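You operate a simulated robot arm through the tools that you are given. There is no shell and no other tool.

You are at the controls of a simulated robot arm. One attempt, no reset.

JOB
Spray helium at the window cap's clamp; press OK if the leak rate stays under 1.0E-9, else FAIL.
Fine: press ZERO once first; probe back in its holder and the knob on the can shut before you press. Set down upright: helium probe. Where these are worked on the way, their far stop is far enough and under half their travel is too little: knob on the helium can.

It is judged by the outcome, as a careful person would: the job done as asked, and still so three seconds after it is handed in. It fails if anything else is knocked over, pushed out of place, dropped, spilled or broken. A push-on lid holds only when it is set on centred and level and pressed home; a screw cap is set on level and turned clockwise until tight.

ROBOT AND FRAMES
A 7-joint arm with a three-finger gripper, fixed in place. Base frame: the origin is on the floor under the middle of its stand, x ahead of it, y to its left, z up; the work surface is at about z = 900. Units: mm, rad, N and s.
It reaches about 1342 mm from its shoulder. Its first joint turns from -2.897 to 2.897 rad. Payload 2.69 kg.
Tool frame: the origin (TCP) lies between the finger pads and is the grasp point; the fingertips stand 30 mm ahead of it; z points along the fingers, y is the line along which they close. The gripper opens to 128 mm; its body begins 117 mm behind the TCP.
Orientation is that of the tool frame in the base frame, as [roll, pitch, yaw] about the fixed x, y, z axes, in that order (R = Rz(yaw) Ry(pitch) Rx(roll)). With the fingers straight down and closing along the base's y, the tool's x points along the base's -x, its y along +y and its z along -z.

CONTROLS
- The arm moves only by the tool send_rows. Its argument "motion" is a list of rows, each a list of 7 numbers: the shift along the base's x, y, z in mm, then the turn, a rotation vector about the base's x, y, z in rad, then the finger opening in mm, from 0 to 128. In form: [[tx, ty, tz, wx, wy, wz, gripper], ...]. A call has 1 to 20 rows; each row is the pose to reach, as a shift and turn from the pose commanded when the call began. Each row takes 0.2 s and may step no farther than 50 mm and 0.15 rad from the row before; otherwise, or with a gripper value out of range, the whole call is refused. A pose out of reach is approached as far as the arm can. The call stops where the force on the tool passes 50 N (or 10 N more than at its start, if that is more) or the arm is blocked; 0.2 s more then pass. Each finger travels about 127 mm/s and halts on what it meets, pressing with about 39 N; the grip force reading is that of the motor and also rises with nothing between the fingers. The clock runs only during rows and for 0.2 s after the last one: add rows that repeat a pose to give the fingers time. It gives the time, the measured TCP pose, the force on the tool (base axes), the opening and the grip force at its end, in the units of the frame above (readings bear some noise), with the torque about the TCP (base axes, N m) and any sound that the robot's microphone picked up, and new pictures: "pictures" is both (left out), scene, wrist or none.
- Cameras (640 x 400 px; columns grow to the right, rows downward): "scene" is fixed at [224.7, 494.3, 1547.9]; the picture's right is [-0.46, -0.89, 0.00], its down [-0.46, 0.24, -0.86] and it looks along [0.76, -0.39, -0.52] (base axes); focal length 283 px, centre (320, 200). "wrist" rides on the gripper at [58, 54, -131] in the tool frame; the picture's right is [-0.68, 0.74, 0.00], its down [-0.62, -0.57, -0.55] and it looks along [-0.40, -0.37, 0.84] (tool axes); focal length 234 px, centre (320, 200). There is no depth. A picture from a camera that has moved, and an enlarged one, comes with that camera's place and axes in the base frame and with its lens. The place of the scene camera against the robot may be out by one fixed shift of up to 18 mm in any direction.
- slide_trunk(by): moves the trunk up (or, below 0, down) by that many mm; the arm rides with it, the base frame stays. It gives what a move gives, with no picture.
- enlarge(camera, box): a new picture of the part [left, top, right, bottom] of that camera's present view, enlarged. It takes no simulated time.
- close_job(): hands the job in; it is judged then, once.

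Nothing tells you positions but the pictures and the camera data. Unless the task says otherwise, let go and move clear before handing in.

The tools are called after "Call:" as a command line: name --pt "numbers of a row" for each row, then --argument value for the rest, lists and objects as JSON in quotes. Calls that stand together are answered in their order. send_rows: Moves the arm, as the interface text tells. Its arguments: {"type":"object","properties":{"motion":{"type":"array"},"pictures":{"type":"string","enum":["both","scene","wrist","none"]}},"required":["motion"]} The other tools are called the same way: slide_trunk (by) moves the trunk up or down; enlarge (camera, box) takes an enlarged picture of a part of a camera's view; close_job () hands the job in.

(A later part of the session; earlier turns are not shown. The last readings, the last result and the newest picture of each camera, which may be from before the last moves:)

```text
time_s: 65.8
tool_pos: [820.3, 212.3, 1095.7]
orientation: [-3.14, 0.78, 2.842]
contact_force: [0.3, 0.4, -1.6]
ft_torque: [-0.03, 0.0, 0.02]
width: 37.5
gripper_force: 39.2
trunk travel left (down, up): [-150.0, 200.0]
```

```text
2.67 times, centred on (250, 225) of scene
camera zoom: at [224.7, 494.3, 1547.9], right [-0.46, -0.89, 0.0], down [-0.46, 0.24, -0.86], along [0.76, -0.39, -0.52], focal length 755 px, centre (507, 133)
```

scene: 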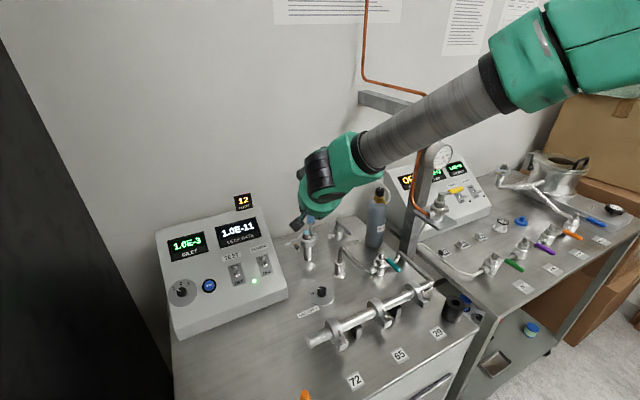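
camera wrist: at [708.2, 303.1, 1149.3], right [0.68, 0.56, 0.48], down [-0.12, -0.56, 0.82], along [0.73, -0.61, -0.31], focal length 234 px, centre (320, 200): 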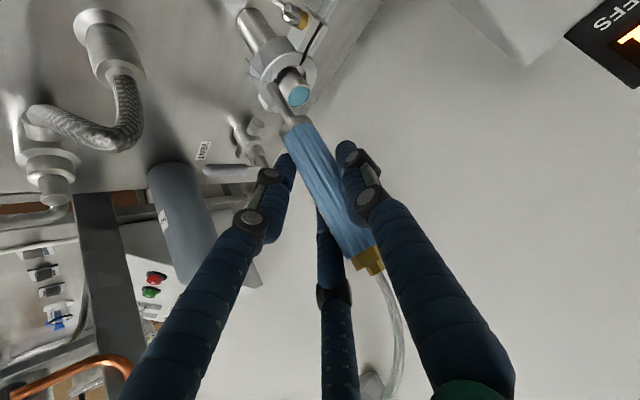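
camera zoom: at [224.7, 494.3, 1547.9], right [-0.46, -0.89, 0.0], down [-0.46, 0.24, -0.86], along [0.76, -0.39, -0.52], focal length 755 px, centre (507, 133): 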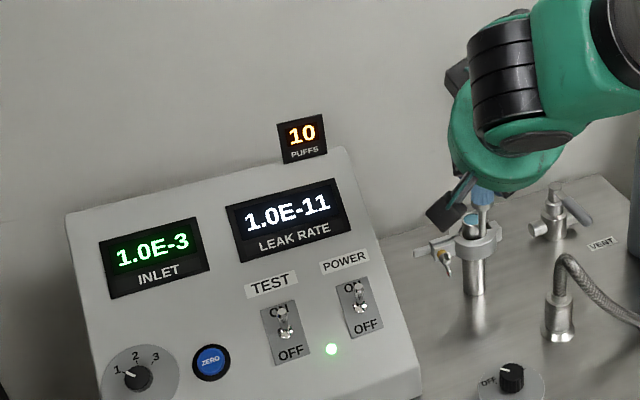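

Call:
send_rows --pt "0 0 0 0 0 0 20" --pt "0 0 0 0 0 0 20" --pt "0 0 0 0 0 0 20" --pt "0 0 0 0 0 0 20" --pt "0 0 0 0 0 0 20" --pt "0 0 0 0 0 0 20" --pt "0 0 0 0 0 0 20" --pt "0 0 0 0 0 0 20" --pt "0 0 0 0 0 0 20" --pt "0 0 0 0 0 0 20" --pictures "both"

Call:
enlarge --camera "scene" --box '[150, 150, 350, 300]'

Call:
enlarge --camera "wrist" --box '[210, 80, 430, 260]'

```text
time_s: 68.0
tool_pos: [820.2, 211.2, 1095.5]
orientation: [3.141, 0.78, 2.843]
contact_force: [-1.0, -0.4, -1.5]
ft_torque: [-0.01, 0.03, 0.01]
width: 37.6
gripper_force: 38.8
trunk travel left (down, up): [-150.0, 200.0]
camera wrist: at [709.1, 302.4, 1147.2], right [0.68, 0.56, 0.48], down [-0.12, -0.56, 0.82], along [0.73, -0.61, -0.31], focal length 234 px, centre (320, 200)
```

scene: 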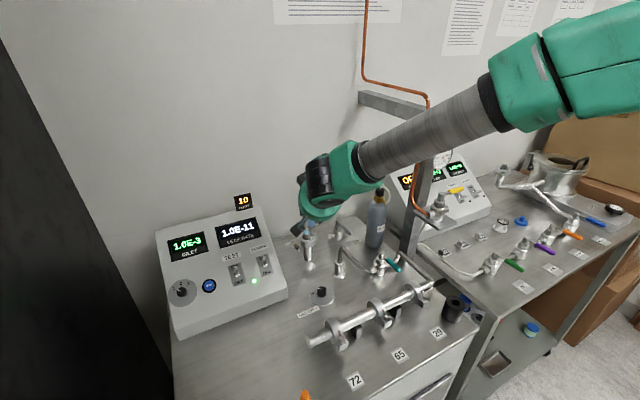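
wrist: 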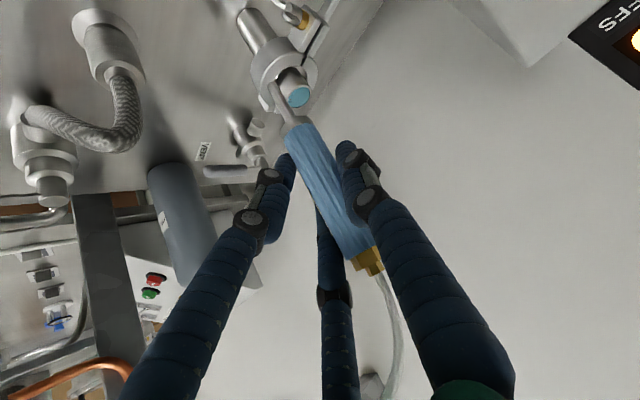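

```text
2.67 times, centred on (250, 225) of scene
camera zoom: at [224.7, 494.3, 1547.9], right [-0.46, -0.89, 0.0], down [-0.46, 0.24, -0.86], along [0.76, -0.39, -0.52], focal length 755 px, centre (507, 133)
```

zoom: 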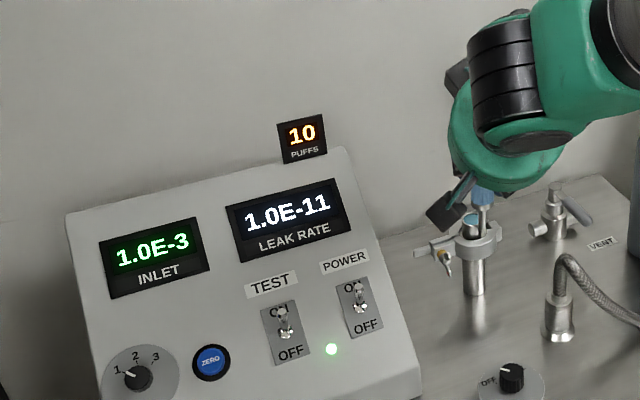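

```text
2.22 times, centred on (320, 170) of wrist
camera zoom: at [709.1, 302.4, 1147.2], right [0.68, 0.56, 0.48], down [-0.12, -0.56, 0.82], along [0.73, -0.61, -0.31], focal length 520 px, centre (320, 267)
```

zoom: 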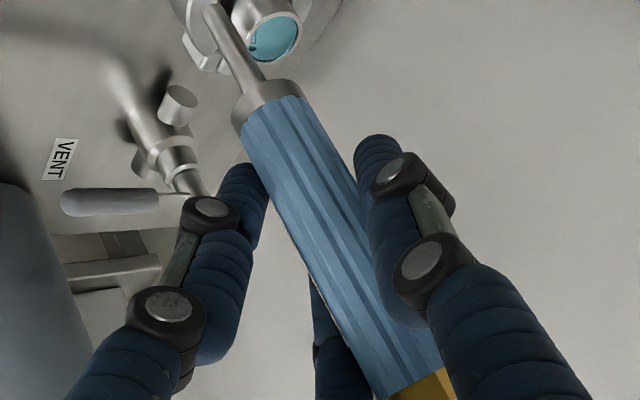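

Leak rate stayed at 1.0E-11 after both puffs — far below 1.0E-9, so the verdict is OK. Now I'll raise the probe and carry it back above its holder by the same path.

Call:
send_rows --pt "0 0 35 0 0 0 20" --pt "0 0 70 0 0 0 20" --pt "0 0 105 0 0 0 20" --pt "-34 -23 105 0 0 -0.09 20" --pt "-68 -46 105 0 0 -0.18 20" --pt "-102 -69 105 0 0 -0.27 20" --pt "-136 -92 105 0 0 -0.36 20" --pt "-170 -115 105 0 0 -0.45 20" --pt "-205 -139 105 0 0 -0.54 20" --pt "-239 -162 105 0 0 -0.63 20" --pt "-273 -185 105 0 0 -0.72 20" --pt "-307 -208 105 0 0 -0.81 20" --pt "-341 -231 105 0 0 -0.9 20" --pt "-341 -231 70 0 0 -0.9 20" --pt "-341 -231 35 0 0 -0.9 20" --pt "-341 -231 10 0 0 -0.9 20" --pt "-341 -231 10 0 0 -0.9 20" --pictures "both"

Call:
enlarge --camera "wrist" --box '[200, 0, 360, 160]'

Call:
enlarge --camera "scene" --box '[150, 150, 350, 300]'

```text
time_s: 71.6
tool_pos: [478.4, -19.1, 1104.2]
orientation: [-3.14, 0.781, 1.941]
contact_force: [0.2, 0.2, -0.7]
ft_torque: [-0.01, 0.01, -0.02]
width: 37.9
gripper_force: 38.9
trunk travel left (down, up): [-150.0, 200.0]
camera wrist: at [481.2, 124.9, 1156.8], right [0.86, -0.18, 0.48], down [-0.51, -0.25, 0.82], along [-0.03, -0.95, -0.31], focal length 234 px, centre (320, 200)
```

scene: 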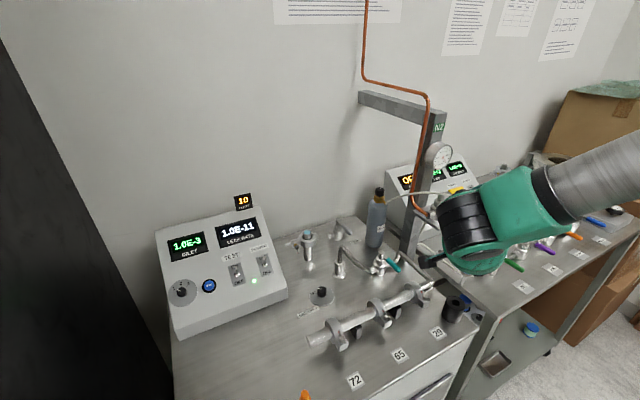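
wrist: 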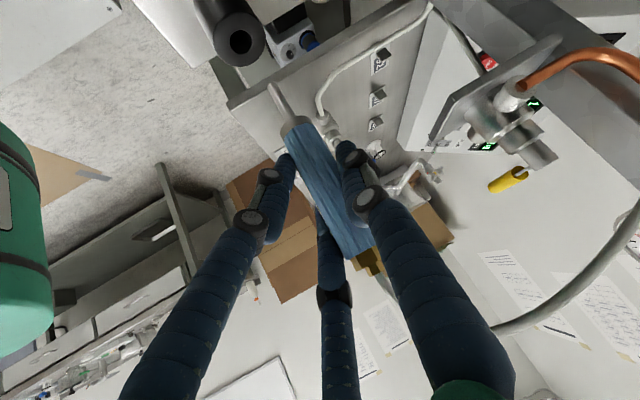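

```text
2.50 times, centred on (280, 80) of wrist
camera zoom: at [481.2, 124.9, 1156.8], right [0.86, -0.18, 0.48], down [-0.51, -0.25, 0.82], along [-0.03, -0.95, -0.31], focal length 585 px, centre (420, 500)
```

zoom: 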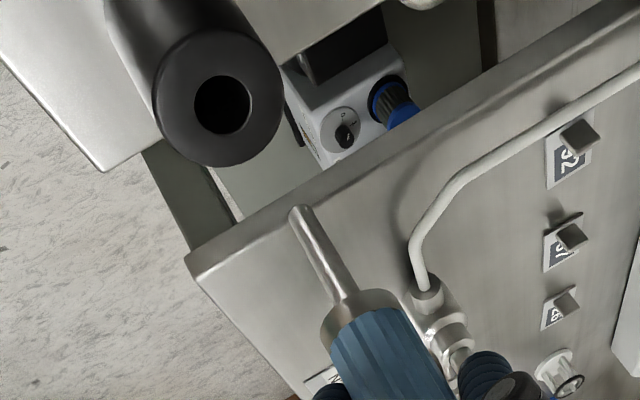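

```text
2.67 times, centred on (250, 225) of scene
camera zoom: at [224.7, 494.3, 1547.9], right [-0.46, -0.89, 0.0], down [-0.46, 0.24, -0.86], along [0.76, -0.39, -0.52], focal length 755 px, centre (507, 133)
```

zoom: 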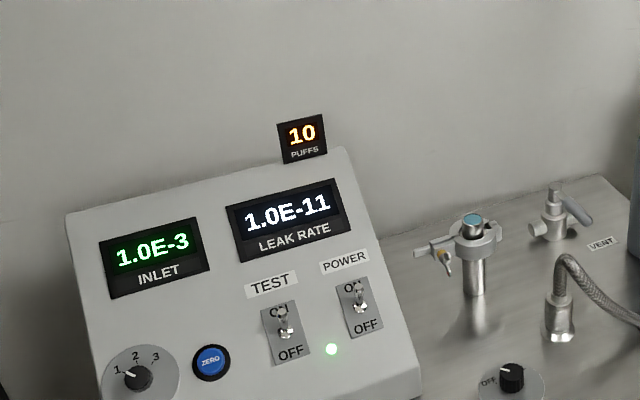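

The probe sits in the hand exactly as when lifted, and the reading is still 1.0E-11. Lowering to just above the holder hole first to check alignment.

Call:
send_rows --pt "0 0 -20 0 0 0 20" --pt "0 0 -40 0 0 0 20" --pt "0 0 -52 0 0 0 20" --pt "0 0 -52 0 0 0 20" --pictures "wrist"

Call:
enlarge --camera "wrist" --box '[220, 20, 340, 140]'

Call:
enlarge --camera "scene" --box '[400, 240, 520, 340]'

```text
time_s: 72.6
tool_pos: [479.8, -18.9, 1052.7]
orientation: [3.141, 0.781, 1.943]
contact_force: [0.9, -0.5, -1.2]
ft_torque: [-0.05, 0.05, -0.02]
width: 37.8
gripper_force: 39.0
trunk travel left (down, up): [-150.0, 200.0]
camera wrist: at [481.5, 124.9, 1104.5], right [0.86, -0.18, 0.48], down [-0.51, -0.25, 0.82], along [-0.03, -0.95, -0.31], focal length 234 px, centre (320, 200)
```

wrist: 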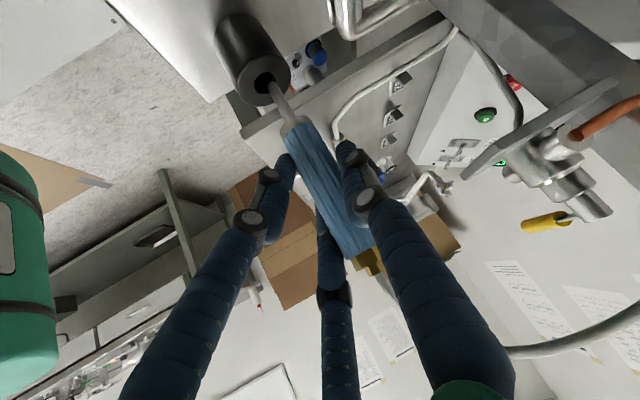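

```text
3.33 times, centred on (280, 80) of wrist
camera zoom: at [481.5, 124.9, 1104.5], right [0.86, -0.18, 0.48], down [-0.51, -0.25, 0.82], along [-0.03, -0.95, -0.31], focal length 781 px, centre (453, 600)
```

zoom: 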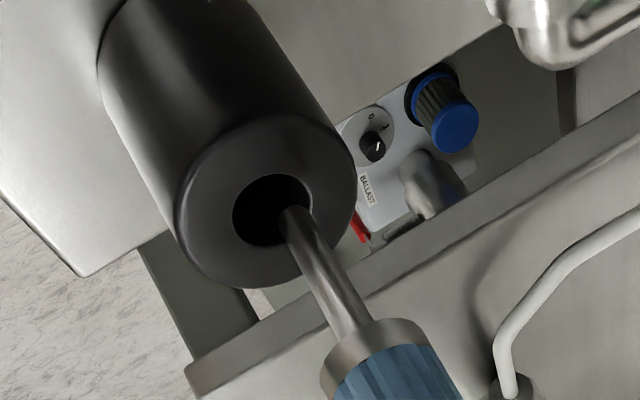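

```text
4.00 times, centred on (460, 290) of scene
camera zoom: at [224.7, 494.3, 1547.9], right [-0.46, -0.89, 0.0], down [-0.46, 0.24, -0.86], along [0.76, -0.39, -0.52], focal length 1133 px, centre (-240, -160)
```

zoom: 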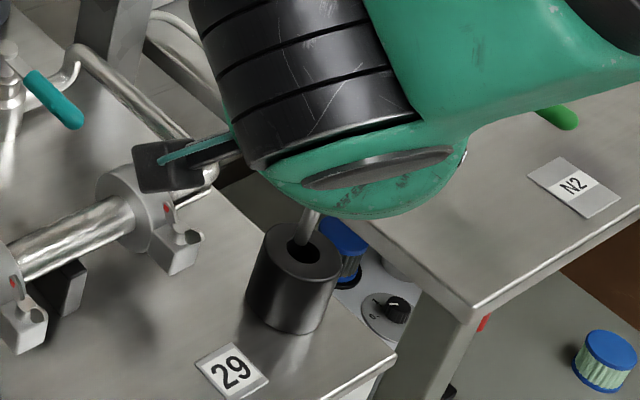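

The nozzle lines up with the hole (clearance several mm). Lowering slowly into the holder.

Call:
send_rows --pt "0 0 -6 0 0 0 20" --pt "0 0 -12 0 0 0 20" --pt "0 0 -18 0 0 0 20" --pt "0 0 -24 0 0 0 20" --pictures "wrist"

Call:
enlarge --camera "wrist" --box '[220, 20, 340, 140]'

```text
time_s: 73.6
tool_pos: [480.1, -17.9, 1028.8]
orientation: [-3.141, 0.78, 1.944]
contact_force: [0.1, 0.7, -1.2]
ft_torque: [-0.01, 0.01, 0.0]
width: 38.1
gripper_force: 38.9
trunk travel left (down, up): [-150.0, 200.0]
camera wrist: at [481.9, 125.0, 1080.5], right [0.86, -0.18, 0.48], down [-0.51, -0.25, 0.82], along [-0.03, -0.95, -0.31], focal length 234 px, centre (320, 200)
```

wrist: 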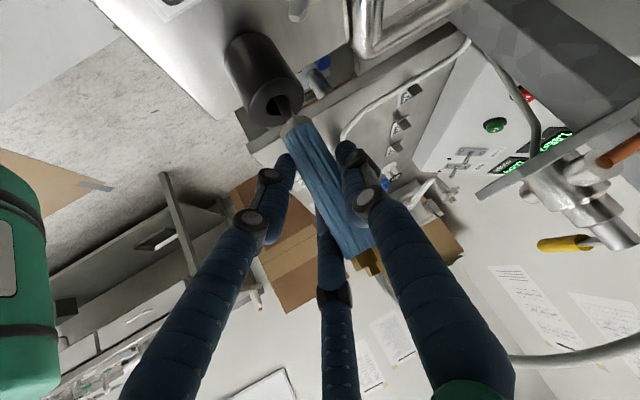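

```text
3.33 times, centred on (280, 80) of wrist
camera zoom: at [481.9, 125.0, 1080.5], right [0.86, -0.18, 0.48], down [-0.51, -0.25, 0.82], along [-0.03, -0.95, -0.31], focal length 781 px, centre (453, 600)
```

zoom: 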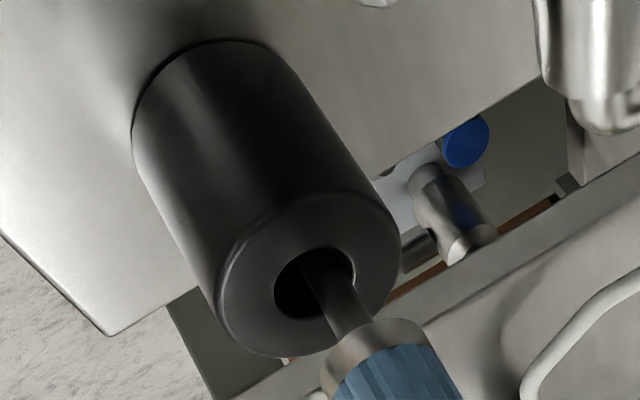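

The nozzle is inside the hole with no contact force. Continuing down to the seated height.

Call:
send_rows --pt "0 0 -6 0 0 0 20" --pt "0 0 -12 0 0 0 20" --pt "0 0 -17 0 0 0 20" --pt "0 0 -21 0 0 0 20" --pictures "wrist"

Call:
enlarge --camera "wrist" --box '[220, 40, 340, 160]'

```text
time_s: 74.6
tool_pos: [480.1, -17.6, 1006.4]
orientation: [-3.141, 0.779, 1.941]
contact_force: [-0.5, -0.2, -1.1]
ft_torque: [0.01, -0.01, 0.0]
width: 37.7
gripper_force: 39.1
trunk travel left (down, up): [-150.0, 200.0]
camera wrist: at [481.8, 125.1, 1059.4], right [0.86, -0.18, 0.48], down [-0.51, -0.25, 0.82], along [-0.03, -0.95, -0.31], focal length 234 px, centre (320, 200)
```

wrist: 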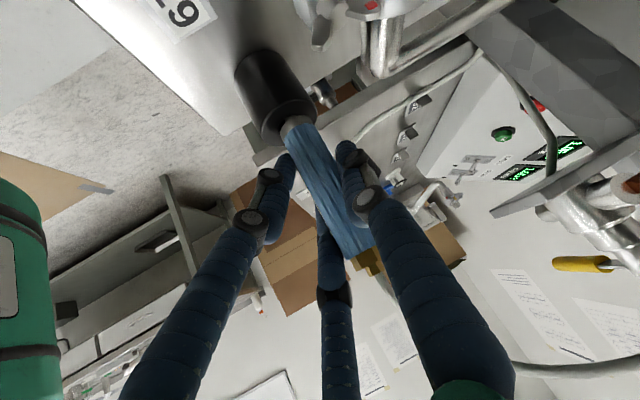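

```text
3.33 times, centred on (280, 100) of wrist
camera zoom: at [481.8, 125.1, 1059.4], right [0.86, -0.18, 0.48], down [-0.51, -0.25, 0.82], along [-0.03, -0.95, -0.31], focal length 781 px, centre (453, 533)
```

zoom: 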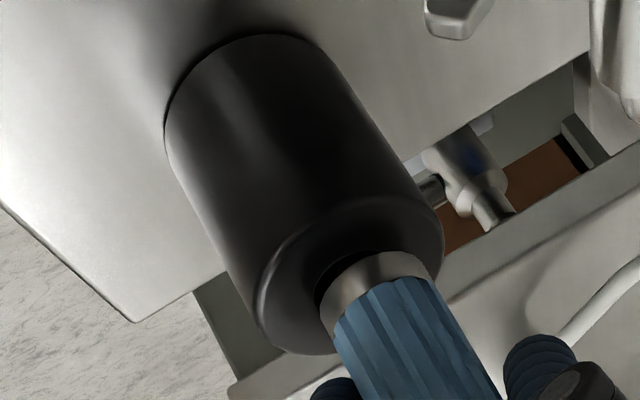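

Call:
send_rows --pt "0 0 -2 0 0 0 20" --pt "0 0 -4 0 0 0 20" --pt "0 0 -5 0 0 0 20" --pictures "wrist"

Call:
enlarge --camera "wrist" --box '[220, 40, 340, 160]'

```text
time_s: 75.4
tool_pos: [480.4, -17.5, 1003.5]
orientation: [-3.142, 0.78, 1.942]
contact_force: [-0.8, 0.6, 4.9]
ft_torque: [-0.04, 0.05, -0.01]
width: 37.7
gripper_force: 38.7
trunk travel left (down, up): [-150.0, 200.0]
camera wrist: at [482.0, 125.1, 1055.2], right [0.86, -0.18, 0.48], down [-0.51, -0.25, 0.82], along [-0.03, -0.95, -0.31], focal length 234 px, centre (320, 200)
```

wrist: 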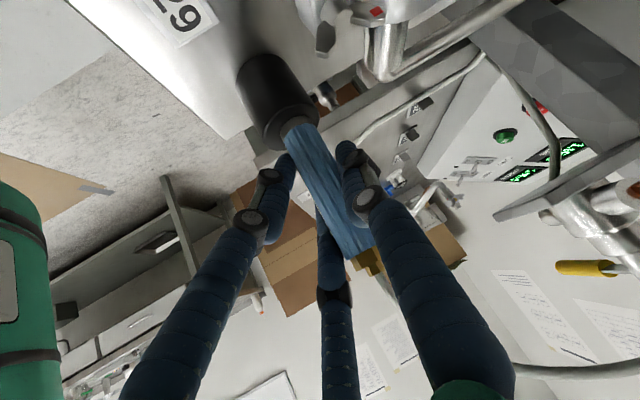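

```text
3.33 times, centred on (280, 100) of wrist
camera zoom: at [482.0, 125.1, 1055.2], right [0.86, -0.18, 0.48], down [-0.51, -0.25, 0.82], along [-0.03, -0.95, -0.31], focal length 781 px, centre (453, 533)
```

zoom: 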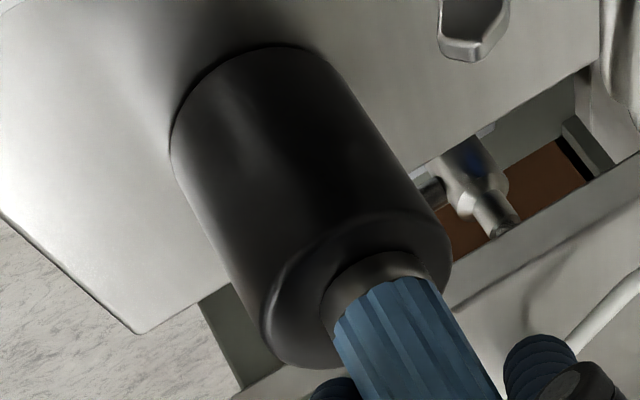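

Seated: the force rose ~6 N at exactly the original height. Releasing gently, then backing out along the tool axis.

Call:
send_rows --pt "0 0 0.5 0 0 0 44" --pt "0 0 0.5 0 0 0 56" --pt "0 0 0.5 0 0 0 70" --pt "0 0 0.5 0 0 0 80" --pt "-5 13 14 0 0 0 80" --pt "-10 26 28 0 0 0 80" --pt "-18 46 50 0 0 0 80" --pt "-25 66 71 0 0 0 80" --pt "-33 85 92 0 0 0 80" --pictures "both"

Call:
enlarge --camera "wrist" --box '[230, 60, 430, 220]'

Call:
enlarge --camera "scene" --box '[150, 150, 350, 300]'

```text
time_s: 77.4
tool_pos: [445.2, 66.5, 1093.3]
orientation: [-3.14, 0.779, 1.942]
contact_force: [-1.2, -0.7, -0.4]
ft_torque: [-0.01, 0.0, -0.01]
width: 80.1
gripper_force: 0.1
trunk travel left (down, up): [-150.0, 200.0]
camera wrist: at [447.5, 210.2, 1146.1], right [0.86, -0.18, 0.47], down [-0.51, -0.25, 0.82], along [-0.03, -0.95, -0.31], focal length 234 px, centre (320, 200)
```

scene: 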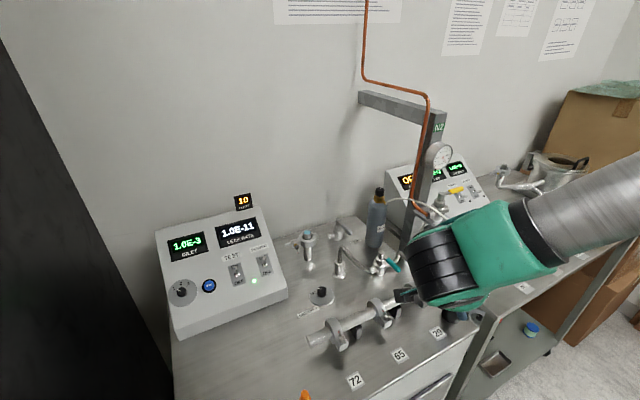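
wrist: 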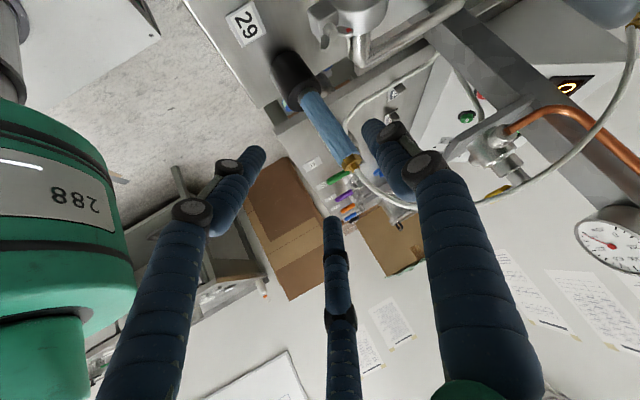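

```text
2.50 times, centred on (330, 140) of wrist
camera zoom: at [447.5, 210.2, 1146.1], right [0.86, -0.18, 0.47], down [-0.51, -0.25, 0.82], along [-0.03, -0.95, -0.31], focal length 585 px, centre (295, 350)
```

zoom: 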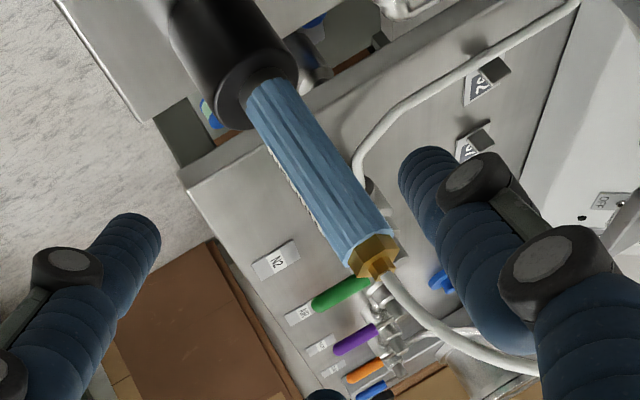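

```text
2.67 times, centred on (250, 225) of scene
camera zoom: at [224.7, 494.3, 1547.9], right [-0.46, -0.89, 0.0], down [-0.46, 0.24, -0.86], along [0.76, -0.39, -0.52], focal length 755 px, centre (507, 133)
```

zoom: 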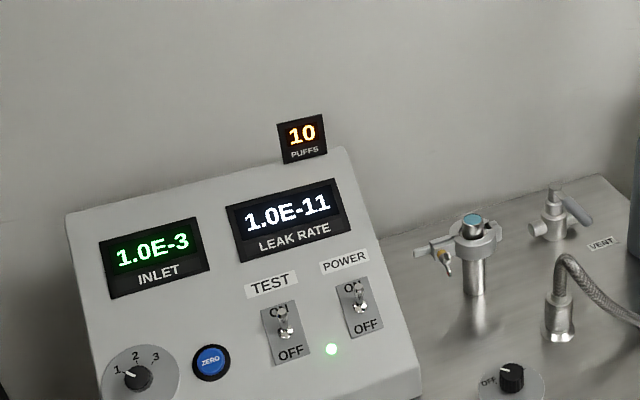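

The probe is back upright in its holder, reading still 1.0E-11. Next is shutting the knob: first un-tilt and move back to the clear waypoint.

Call:
send_rows --pt "21 14 21 0.0849 0.0487 0.0356 80" --pt "43 29 42 0.1697 0.0974 0.0711 80" --pt "65 43 63 0.2546 0.1461 0.1067 80" --pt "86 57 84 0.3394 0.1948 0.1423 80" --pt "108 72 105 0.4243 0.2435 0.1779 70" --pt "130 86 126 0.5092 0.2922 0.2134 60" --pt "151 100 147 0.594 0.3409 0.249 60" --pt "173 114 167 0.6789 0.3896 0.2846 60" --pt "173 114 167 0.6789 0.3896 0.2846 60" --pictures "none"

Call:
enlarge --camera "scene" --box '[400, 180, 520, 340]'

Call:
enlarge --camera "scene" --box '[345, 160, 425, 220]'

```text
time_s: 79.4
tool_pos: [620.0, 181.8, 1262.3]
orientation: [-3.141, -0.002, 2.243]
contact_force: [-0.5, 1.3, 0.6]
ft_torque: [0.02, 0.02, 0.0]
width: 60.0
gripper_force: 0.0
trunk travel left (down, up): [-150.0, 200.0]
```

```text
2.50 times, centred on (460, 260) of scene
camera zoom: at [224.7, 494.3, 1547.9], right [-0.46, -0.89, 0.0], down [-0.46, 0.24, -0.86], along [0.76, -0.39, -0.52], focal length 708 px, centre (-30, 50)
```

zoom: 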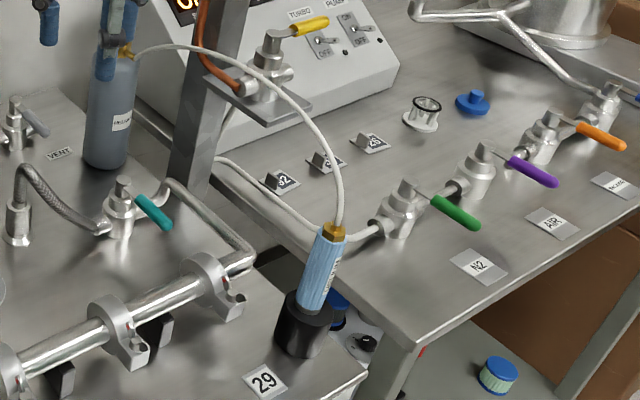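

```text
6.67 times, centred on (385, 190) of scene
camera zoom: at [224.7, 494.3, 1547.9], right [-0.46, -0.89, 0.0], down [-0.46, 0.24, -0.86], along [0.76, -0.39, -0.52], focal length 1888 px, centre (-113, 267)
```

zoom: 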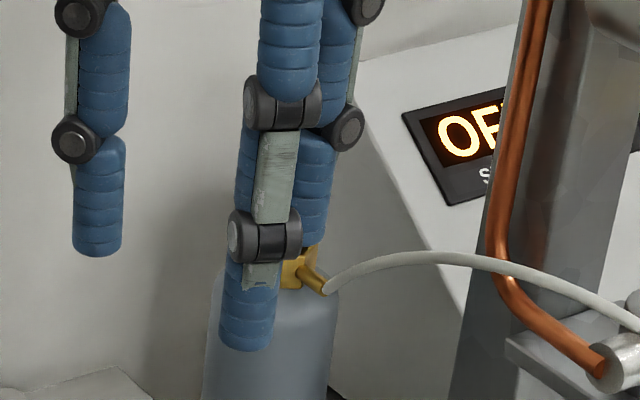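

The probe stands upright in the holder just as before. Now moving to the pre-grasp above the can's knob with the small lean.

Call:
send_rows --pt "40 -20 -2 0 0 0 60" --pt "80 -42 -5 0 0 0 60" --pt "120 -64 -8 -0.02 0.026 0 60" --pt "160 -88 -10 -0.05 0.063 0 60" --pt "185 -120 -18 -0.085 0.107 0 60" --pt "202 -152 -28 -0.1243 0.1567 0 60" --pt "214 -181 -36 -0.1243 0.1567 0 60" --pt "214 -181 -36 -0.1243 0.1567 0 60" --pictures "both"

Call:
enlarge --camera "wrist" --box '[240, 80, 400, 220]'

Call:
enlarge --camera "scene" --box '[345, 160, 425, 220]'

```text
time_s: 81.2
tool_pos: [834.9, 0.1, 1225.6]
orientation: [-2.941, 0.001, 2.243]
contact_force: [-0.3, -0.3, 0.3]
ft_torque: [0.03, 0.03, -0.04]
width: 59.9
gripper_force: 0.1
trunk travel left (down, up): [-150.0, 200.0]
camera wrist: at [860.7, 93.2, 1343.1], right [0.99, -0.08, -0.15], down [0.04, -0.76, 0.65], along [-0.16, -0.65, -0.75], focal length 234 px, centre (320, 200)
```

scene: 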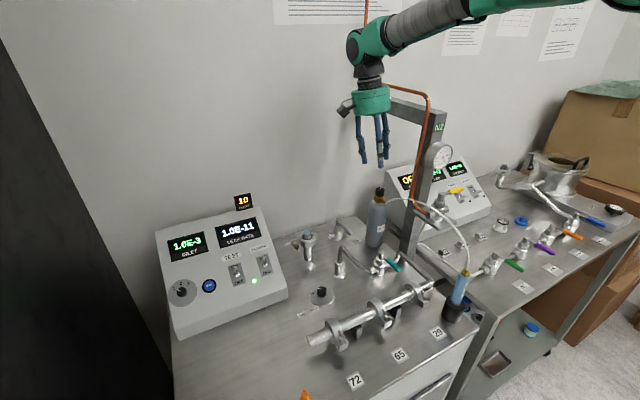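
wrist: 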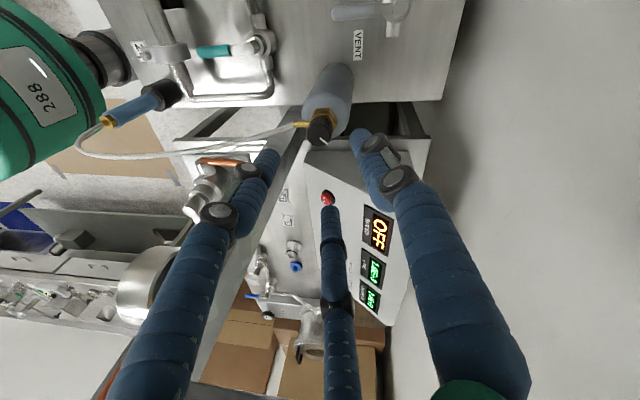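

```text
2.86 times, centred on (320, 150) of wrist
camera zoom: at [860.7, 93.2, 1343.1], right [0.99, -0.08, -0.15], down [0.04, -0.76, 0.65], along [-0.16, -0.65, -0.75], focal length 669 px, centre (320, 343)
```

zoom: 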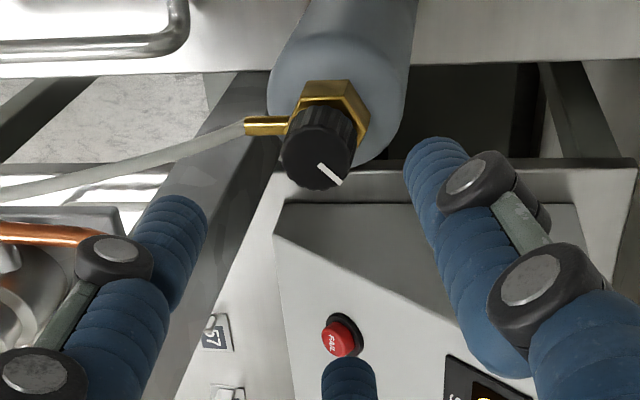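

```text
6.67 times, centred on (385, 190) of scene
camera zoom: at [224.7, 494.3, 1547.9], right [-0.46, -0.89, 0.0], down [-0.46, 0.24, -0.86], along [0.76, -0.39, -0.52], focal length 1888 px, centre (-113, 267)
```

zoom: 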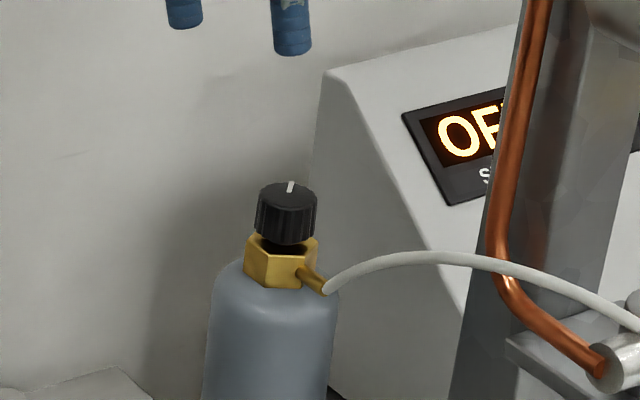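

Knob located at ≈ (815.5, -15), mark still at the open position (az ≈ -30°). Descending and gripping.

Call:
send_rows --pt "-4 -3 -25 0 0 0 60" --pt "-8 -6 -50 0 0 0 60" --pt "-12 -9 -75 0 0 0 60" --pt "-16 -12 -97 0 0 0 60" --pt "-16 -12 -97 0 0 0 60" --pt "-16 -12 -97 0 0 0 48" --pt "-16 -12 -97 0 0 0 40" --pt "-16 -12 -97 0 0 0 34" --pt "-16 -12 -97 0 0 0 28" --pt "-16 -12 -97 0 0 0 20" --pt "-16 -12 -97 0 0 0 10" --pictures "wrist"

Call:
enlarge --camera "wrist" --box '[240, 100, 400, 240]'

```text
time_s: 83.6
tool_pos: [819.8, -11.7, 1128.0]
orientation: [-2.942, 0.002, 2.243]
contact_force: [7.7, 3.1, -0.3]
ft_torque: [0.39, -0.64, 0.01]
width: 28.4
gripper_force: 45.1
trunk travel left (down, up): [-150.0, 200.0]
camera wrist: at [845.1, 82.4, 1246.3], right [0.99, -0.08, -0.15], down [0.03, -0.76, 0.65], along [-0.16, -0.65, -0.75], focal length 234 px, centre (320, 200)
```

wrist: 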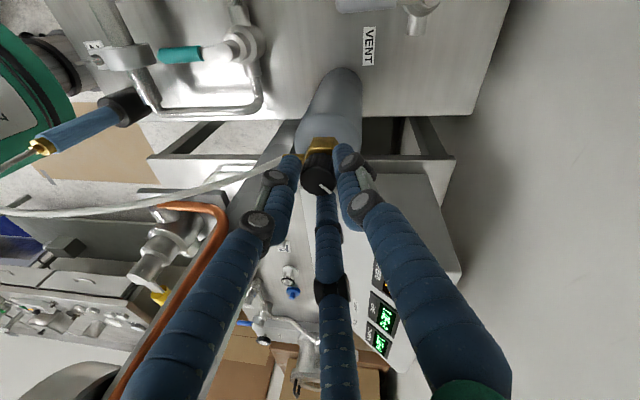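

```text
2.86 times, centred on (320, 170) of wrist
camera zoom: at [845.1, 82.4, 1246.3], right [0.99, -0.08, -0.15], down [0.03, -0.76, 0.65], along [-0.16, -0.65, -0.75], focal length 669 px, centre (320, 286)
```

zoom: 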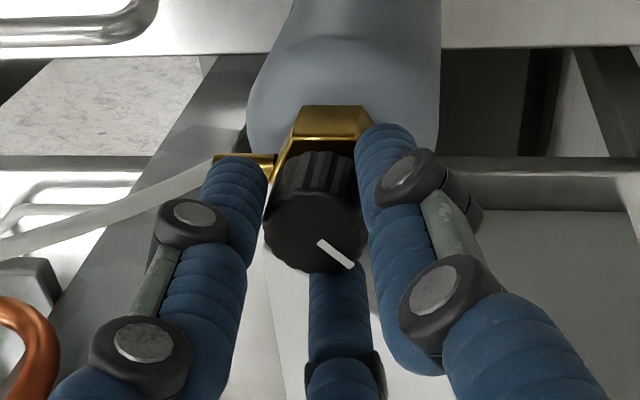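

Gripped cleanly. Turning counter-clockwise toward shut, first 0.8 rad.

Call:
send_rows --pt "0 0.4 0 0 0 0.1 10" --pt "-0.3 0.7 0 0 0 0.2 10" --pt "-0.6 1.0 0 0 0 0.3 10" --pt "-1.0 1.2 0 0 0 0.4 10" --pt "-1.4 1.4 0 0 0 0.5 10" --pt "-1.8 1.5 0 0 0 0.6 10" --pt "-2.2 1.6 0 0 0 0.7 10" --pt "-2.6 1.7 0 0 0 0.8 10" --pictures "none"

Call:
enlarge --camera "wrist" --box '[240, 100, 400, 240]'

Call:
enlarge --camera "scene" --box '[345, 160, 425, 220]'

```text
time_s: 85.4
tool_pos: [815.0, -9.5, 1128.1]
orientation: [-2.942, 0.0, 3.043]
contact_force: [7.1, 11.3, 0.6]
ft_torque: [0.83, -0.39, 0.02]
width: 28.5
gripper_force: 45.1
trunk travel left (down, up): [-150.0, 200.0]
```

```text
2.86 times, centred on (320, 170) of wrist
camera zoom: at [765.9, 73.7, 1246.3], right [0.74, 0.65, -0.15], down [0.57, -0.5, 0.65], along [0.35, -0.57, -0.75], focal length 669 px, centre (320, 286)
```

zoom: 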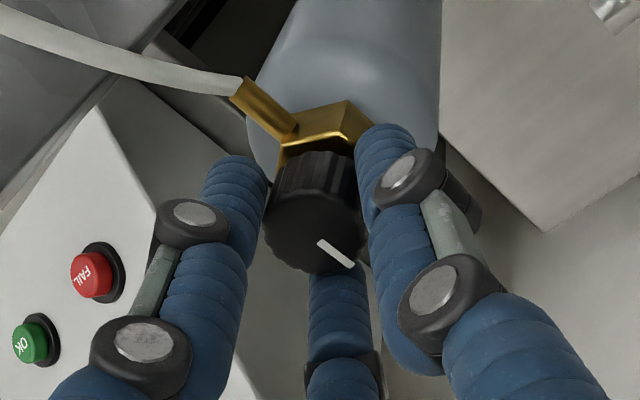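

```text
6.67 times, centred on (385, 190) of scene
camera zoom: at [224.7, 494.3, 1547.9], right [-0.46, -0.89, 0.0], down [-0.46, 0.24, -0.86], along [0.76, -0.39, -0.52], focal length 1888 px, centre (-113, 267)
```

zoom: 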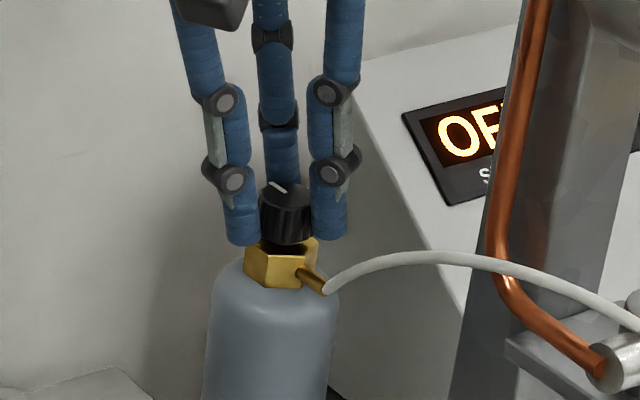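

The knob follows (no slip). Turning on to the shut stop.

Call:
send_rows --pt "-0.1 0.8 0 0 0 0.1 10" --pt "-0.5 0.8 0 0 0 0.2 10" --pt "-0.9 0.7 0 0 0 0.3 10" --pt "-1.4 0.6 0 0 0 0.4 10" --pt "-1.8 0.5 0 0 0 0.5 10" --pt "-2.2 0.3 0 0 0 0.6 10" --pt "-2.5 0.1 0 0 0 0.7 10" --pictures "none"

Call:
enlarge --camera "wrist" --box '[240, 100, 400, 240]'

Call:
enlarge --camera "scene" --box '[345, 160, 425, 220]'

```text
time_s: 87.0
tool_pos: [813.0, -10.4, 1127.9]
orientation: [-2.941, 0.0, -2.539]
contact_force: [-2.1, -1.3, -0.2]
ft_torque: [0.03, 0.34, -0.02]
width: 28.4
gripper_force: 44.9
trunk travel left (down, up): [-150.0, 200.0]
```

```text
2.86 times, centred on (320, 170) of wrist
camera zoom: at [720.3, 20.5, 1246.4], right [0.15, 0.98, -0.15], down [0.76, -0.02, 0.65], along [0.63, -0.21, -0.75], focal length 669 px, centre (320, 286)
```

zoom: 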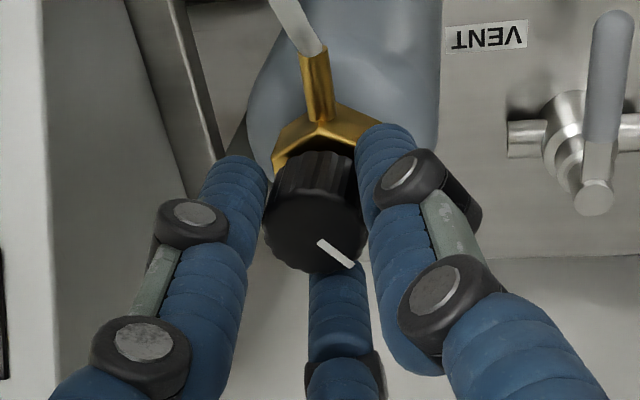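

```text
6.67 times, centred on (385, 190) of scene
camera zoom: at [224.7, 494.3, 1547.9], right [-0.46, -0.89, 0.0], down [-0.46, 0.24, -0.86], along [0.76, -0.39, -0.52], focal length 1888 px, centre (-113, 267)
```

zoom: 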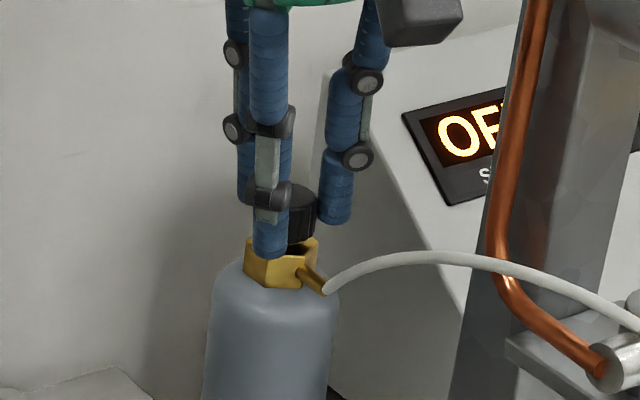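

1.5 rad turned back without slip. A bit further to reach the shut stop.

Call:
send_rows --pt "-0.35 -0.3 0 0 0 0.1 10" --pt "-0.65 -0.6 0 0 0 0.2 10" --pt "-0.8 -0.75 0 0 0 0.25 10" --pictures "none"

Call:
enlarge --camera "wrist" --box '[240, 100, 400, 240]'

Call:
enlarge --camera "scene" --box '[330, 40, 450, 200]'

```text
time_s: 87.8
tool_pos: [810.5, -11.0, 1129.3]
orientation: [-2.943, 0.001, -2.291]
contact_force: [-7.7, -4.2, 0.5]
ft_torque: [0.19, 0.45, -0.29]
width: 28.7
gripper_force: 44.9
trunk travel left (down, up): [-150.0, 200.0]
```

```text
2.86 times, centred on (320, 170) of wrist
camera zoom: at [714.4, -4.2, 1246.4], right [-0.1, 0.98, -0.15], down [0.74, 0.17, 0.65], along [0.66, -0.04, -0.75], focal length 669 px, centre (320, 286)
```

zoom: 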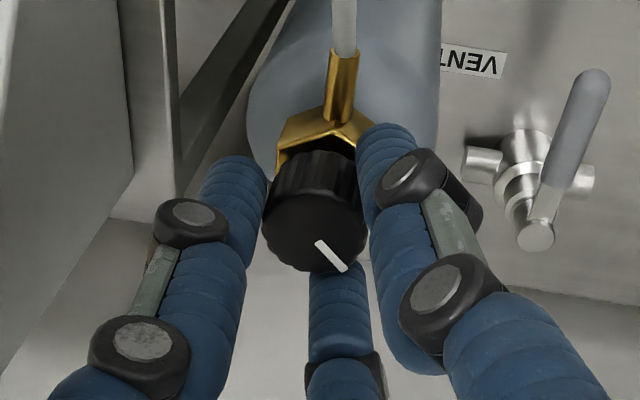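

```text
2.50 times, centred on (390, 120) of scene
camera zoom: at [224.7, 494.3, 1547.9], right [-0.46, -0.89, 0.0], down [-0.46, 0.24, -0.86], along [0.76, -0.39, -0.52], focal length 708 px, centre (145, 400)
```

zoom: 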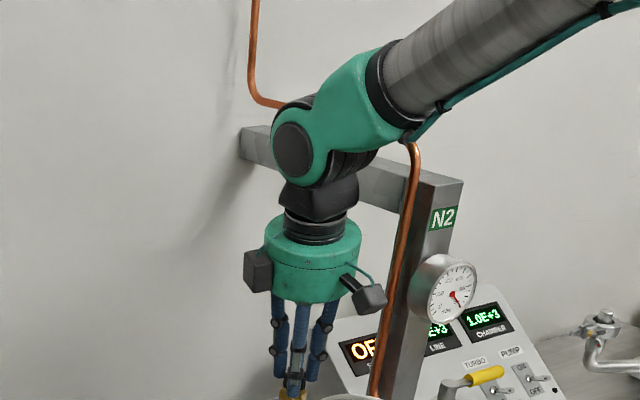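

Slip began with torque -0.3 N·m, so the knob is at its shut stop. Releasing, lifting and moving clear to verify the mark.

Call:
send_rows --pt "0 0 0 0 0 0 40" --pt "0 0 0 0 0 0 64" --pt "-4 4 28 0 0 0 64" --pt "-9 8 59 0 0 0 64" --pt "-15 40 75 0.044 0.05 0 64" --pt "-25 75 95 0.088 0.1 0 64" --pt "-45 108 115 0.132 0.15 0 64" --pt "-85 130 125 0.132 0.15 0 40" --pt "-125 152 130 0.132 0.15 0 20" --pt "-165 172 135 0.132 0.15 0 0" --pt "-205 185 140 0.132 0.15 0 0" --pictures "both"

Call:
enlarge --camera "scene" --box '[345, 160, 425, 220]'

Call:
enlarge --camera "scene" --box '[150, 150, 350, 300]'

```text
time_s: 90.2
tool_pos: [605.5, 174.6, 1269.2]
orientation: [3.141, 0.001, -2.291]
contact_force: [-0.3, 0.2, 0.0]
ft_torque: [-0.04, 0.04, -0.02]
width: 1.9
gripper_force: 31.0
trunk travel left (down, up): [-150.0, 200.0]
camera wrist: at [527.1, 165.1, 1400.4], right [-0.11, 0.99, 0.0], down [0.83, 0.09, 0.55], along [0.55, 0.06, -0.84], focal length 234 px, centre (320, 200)
```

scene: 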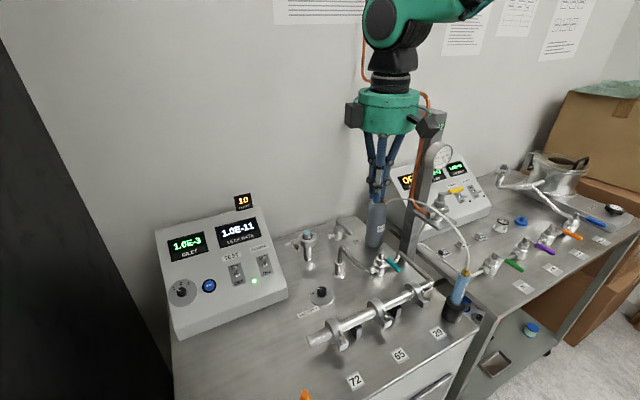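
wrist: 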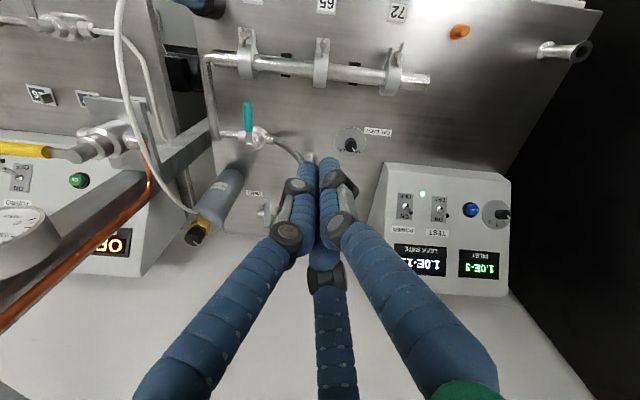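

```text
6.67 times, centred on (385, 190) of scene
camera zoom: at [224.7, 494.3, 1547.9], right [-0.46, -0.89, 0.0], down [-0.46, 0.24, -0.86], along [0.76, -0.39, -0.52], focal length 1888 px, centre (-113, 267)
```

zoom: 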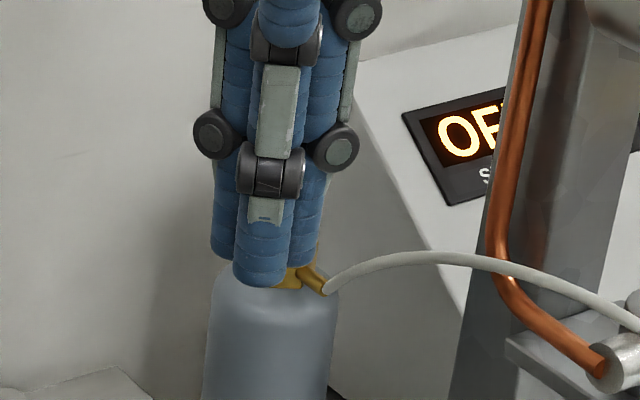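

```text
2.67 times, centred on (250, 225) of scene
camera zoom: at [224.7, 494.3, 1547.9], right [-0.46, -0.89, 0.0], down [-0.46, 0.24, -0.86], along [0.76, -0.39, -0.52], focal length 755 px, centre (507, 133)
```

zoom: 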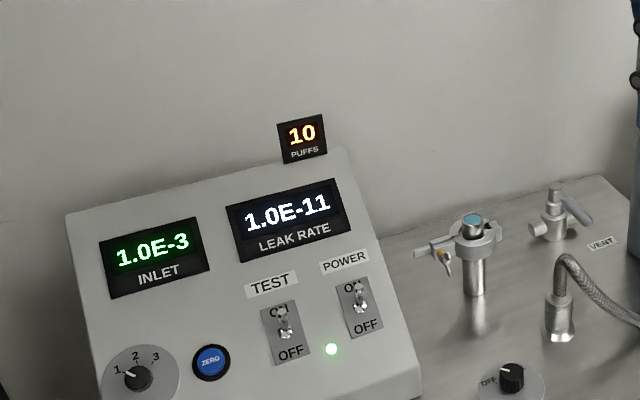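

The knob is hidden in the scene view; zooming on it in the wrist view to verify its mark, then I'll raise and yaw back.

Call:
enlarge --camera "wrist" --box '[165, 200, 235, 260]'

Call:
send_rows --pt "-5 -5 30 0 0 -0.1 0" --pt "-10 -10 60 0 0 -0.2 0" --pt "-15 -20 90 0 0 -0.3 0" --pt "-25 -40 115 0 0 -0.4 0" --pt "-35 -70 118 0 0 -0.5 0" --pt "-45 -105 118 0 0 -0.6 0" --pt "-45 -145 118 0 0 -0.7 0" --pt "-45 -185 118 0 0 -0.8 0" --pt "-45 -225 118 0 0 -0.85 0" --pt "-45 -265 118 0 0 -0.85 0" --pt "-45 -305 118 0 0 -0.85 0" --pt "-45 -345 118 0 0 -0.85 0" --pt "-45 -385 118 0 0 -0.85 0" --pt "-45 -425 118 0 0 -0.85 0" --pt "-45 -455 118 0 0 -0.85 0" --pictures "both"

Call:
enlarge --camera "scene" --box '[345, 160, 425, 220]'

Call:
enlarge --camera "wrist" --box '[260, 80, 460, 230]'

```text
6.67 times, centred on (200, 230) of wrist
camera zoom: at [527.1, 165.1, 1400.4], right [-0.11, 0.99, 0.0], down [0.83, 0.09, 0.55], along [0.55, 0.06, -0.84], focal length 1561 px, centre (1120, 0)
```

zoom: 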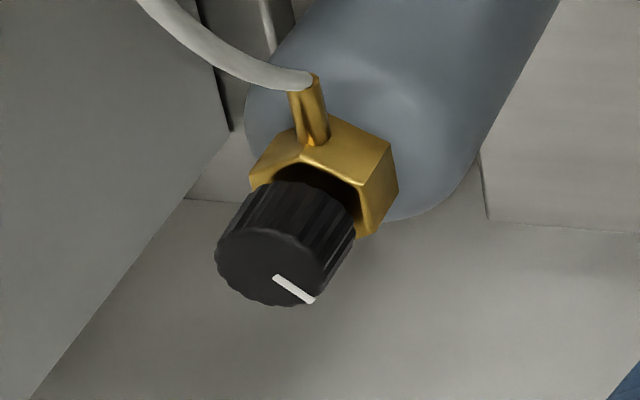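

```text
time_s: 93.4
tool_pos: [562.6, -280.4, 1386.6]
orientation: [-3.142, -0.001, 3.141]
contact_force: [-0.2, 0.3, 0.0]
ft_torque: [0.01, 0.01, 0.01]
width: 2.0
gripper_force: 31.7
trunk travel left (down, up): [-150.0, 200.0]
camera wrist: at [504.8, -228.9, 1517.7], right [0.68, 0.74, 0.0], down [0.62, -0.56, 0.55], along [0.4, -0.37, -0.84], focal length 234 px, centre (320, 200)
```

scene: 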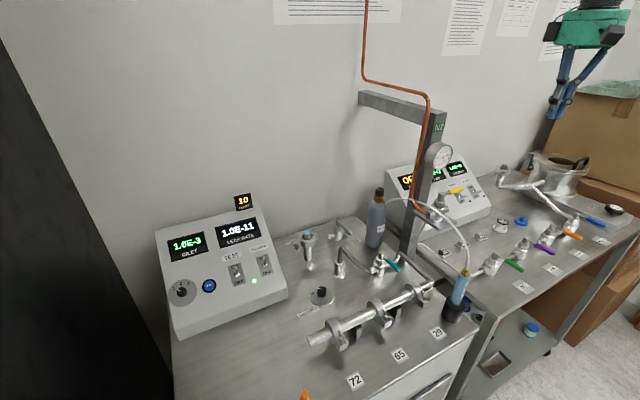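
wrist: 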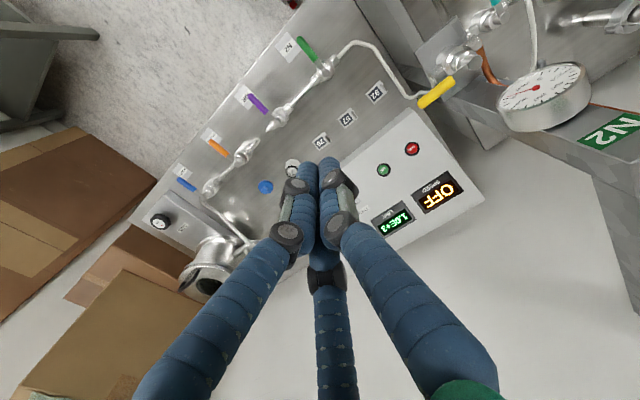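

```text
6.67 times, centred on (385, 190) of scene
camera zoom: at [224.7, 494.3, 1547.9], right [-0.46, -0.89, 0.0], down [-0.46, 0.24, -0.86], along [0.76, -0.39, -0.52], focal length 1888 px, centre (-113, 267)
```

zoom: 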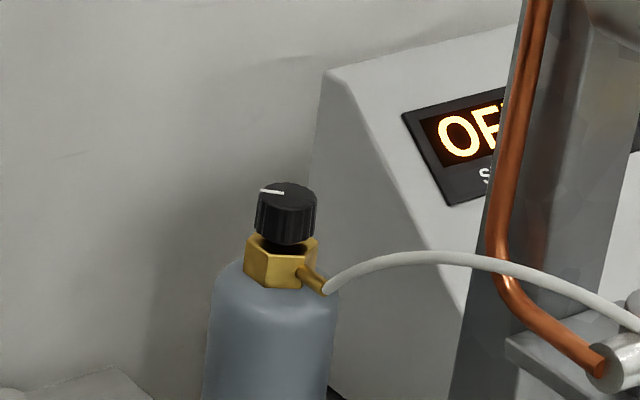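

```text
2.67 times, centred on (360, 155) of wrist
camera zoom: at [504.8, -228.9, 1517.7], right [0.68, 0.74, 0.0], down [0.62, -0.56, 0.55], along [0.4, -0.37, -0.84], focal length 624 px, centre (213, 320)
```

zoom: 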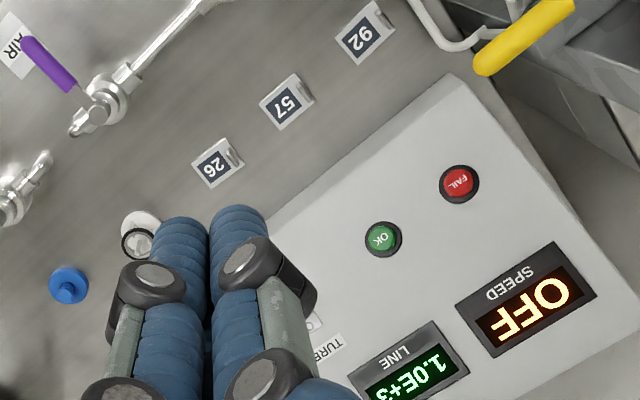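

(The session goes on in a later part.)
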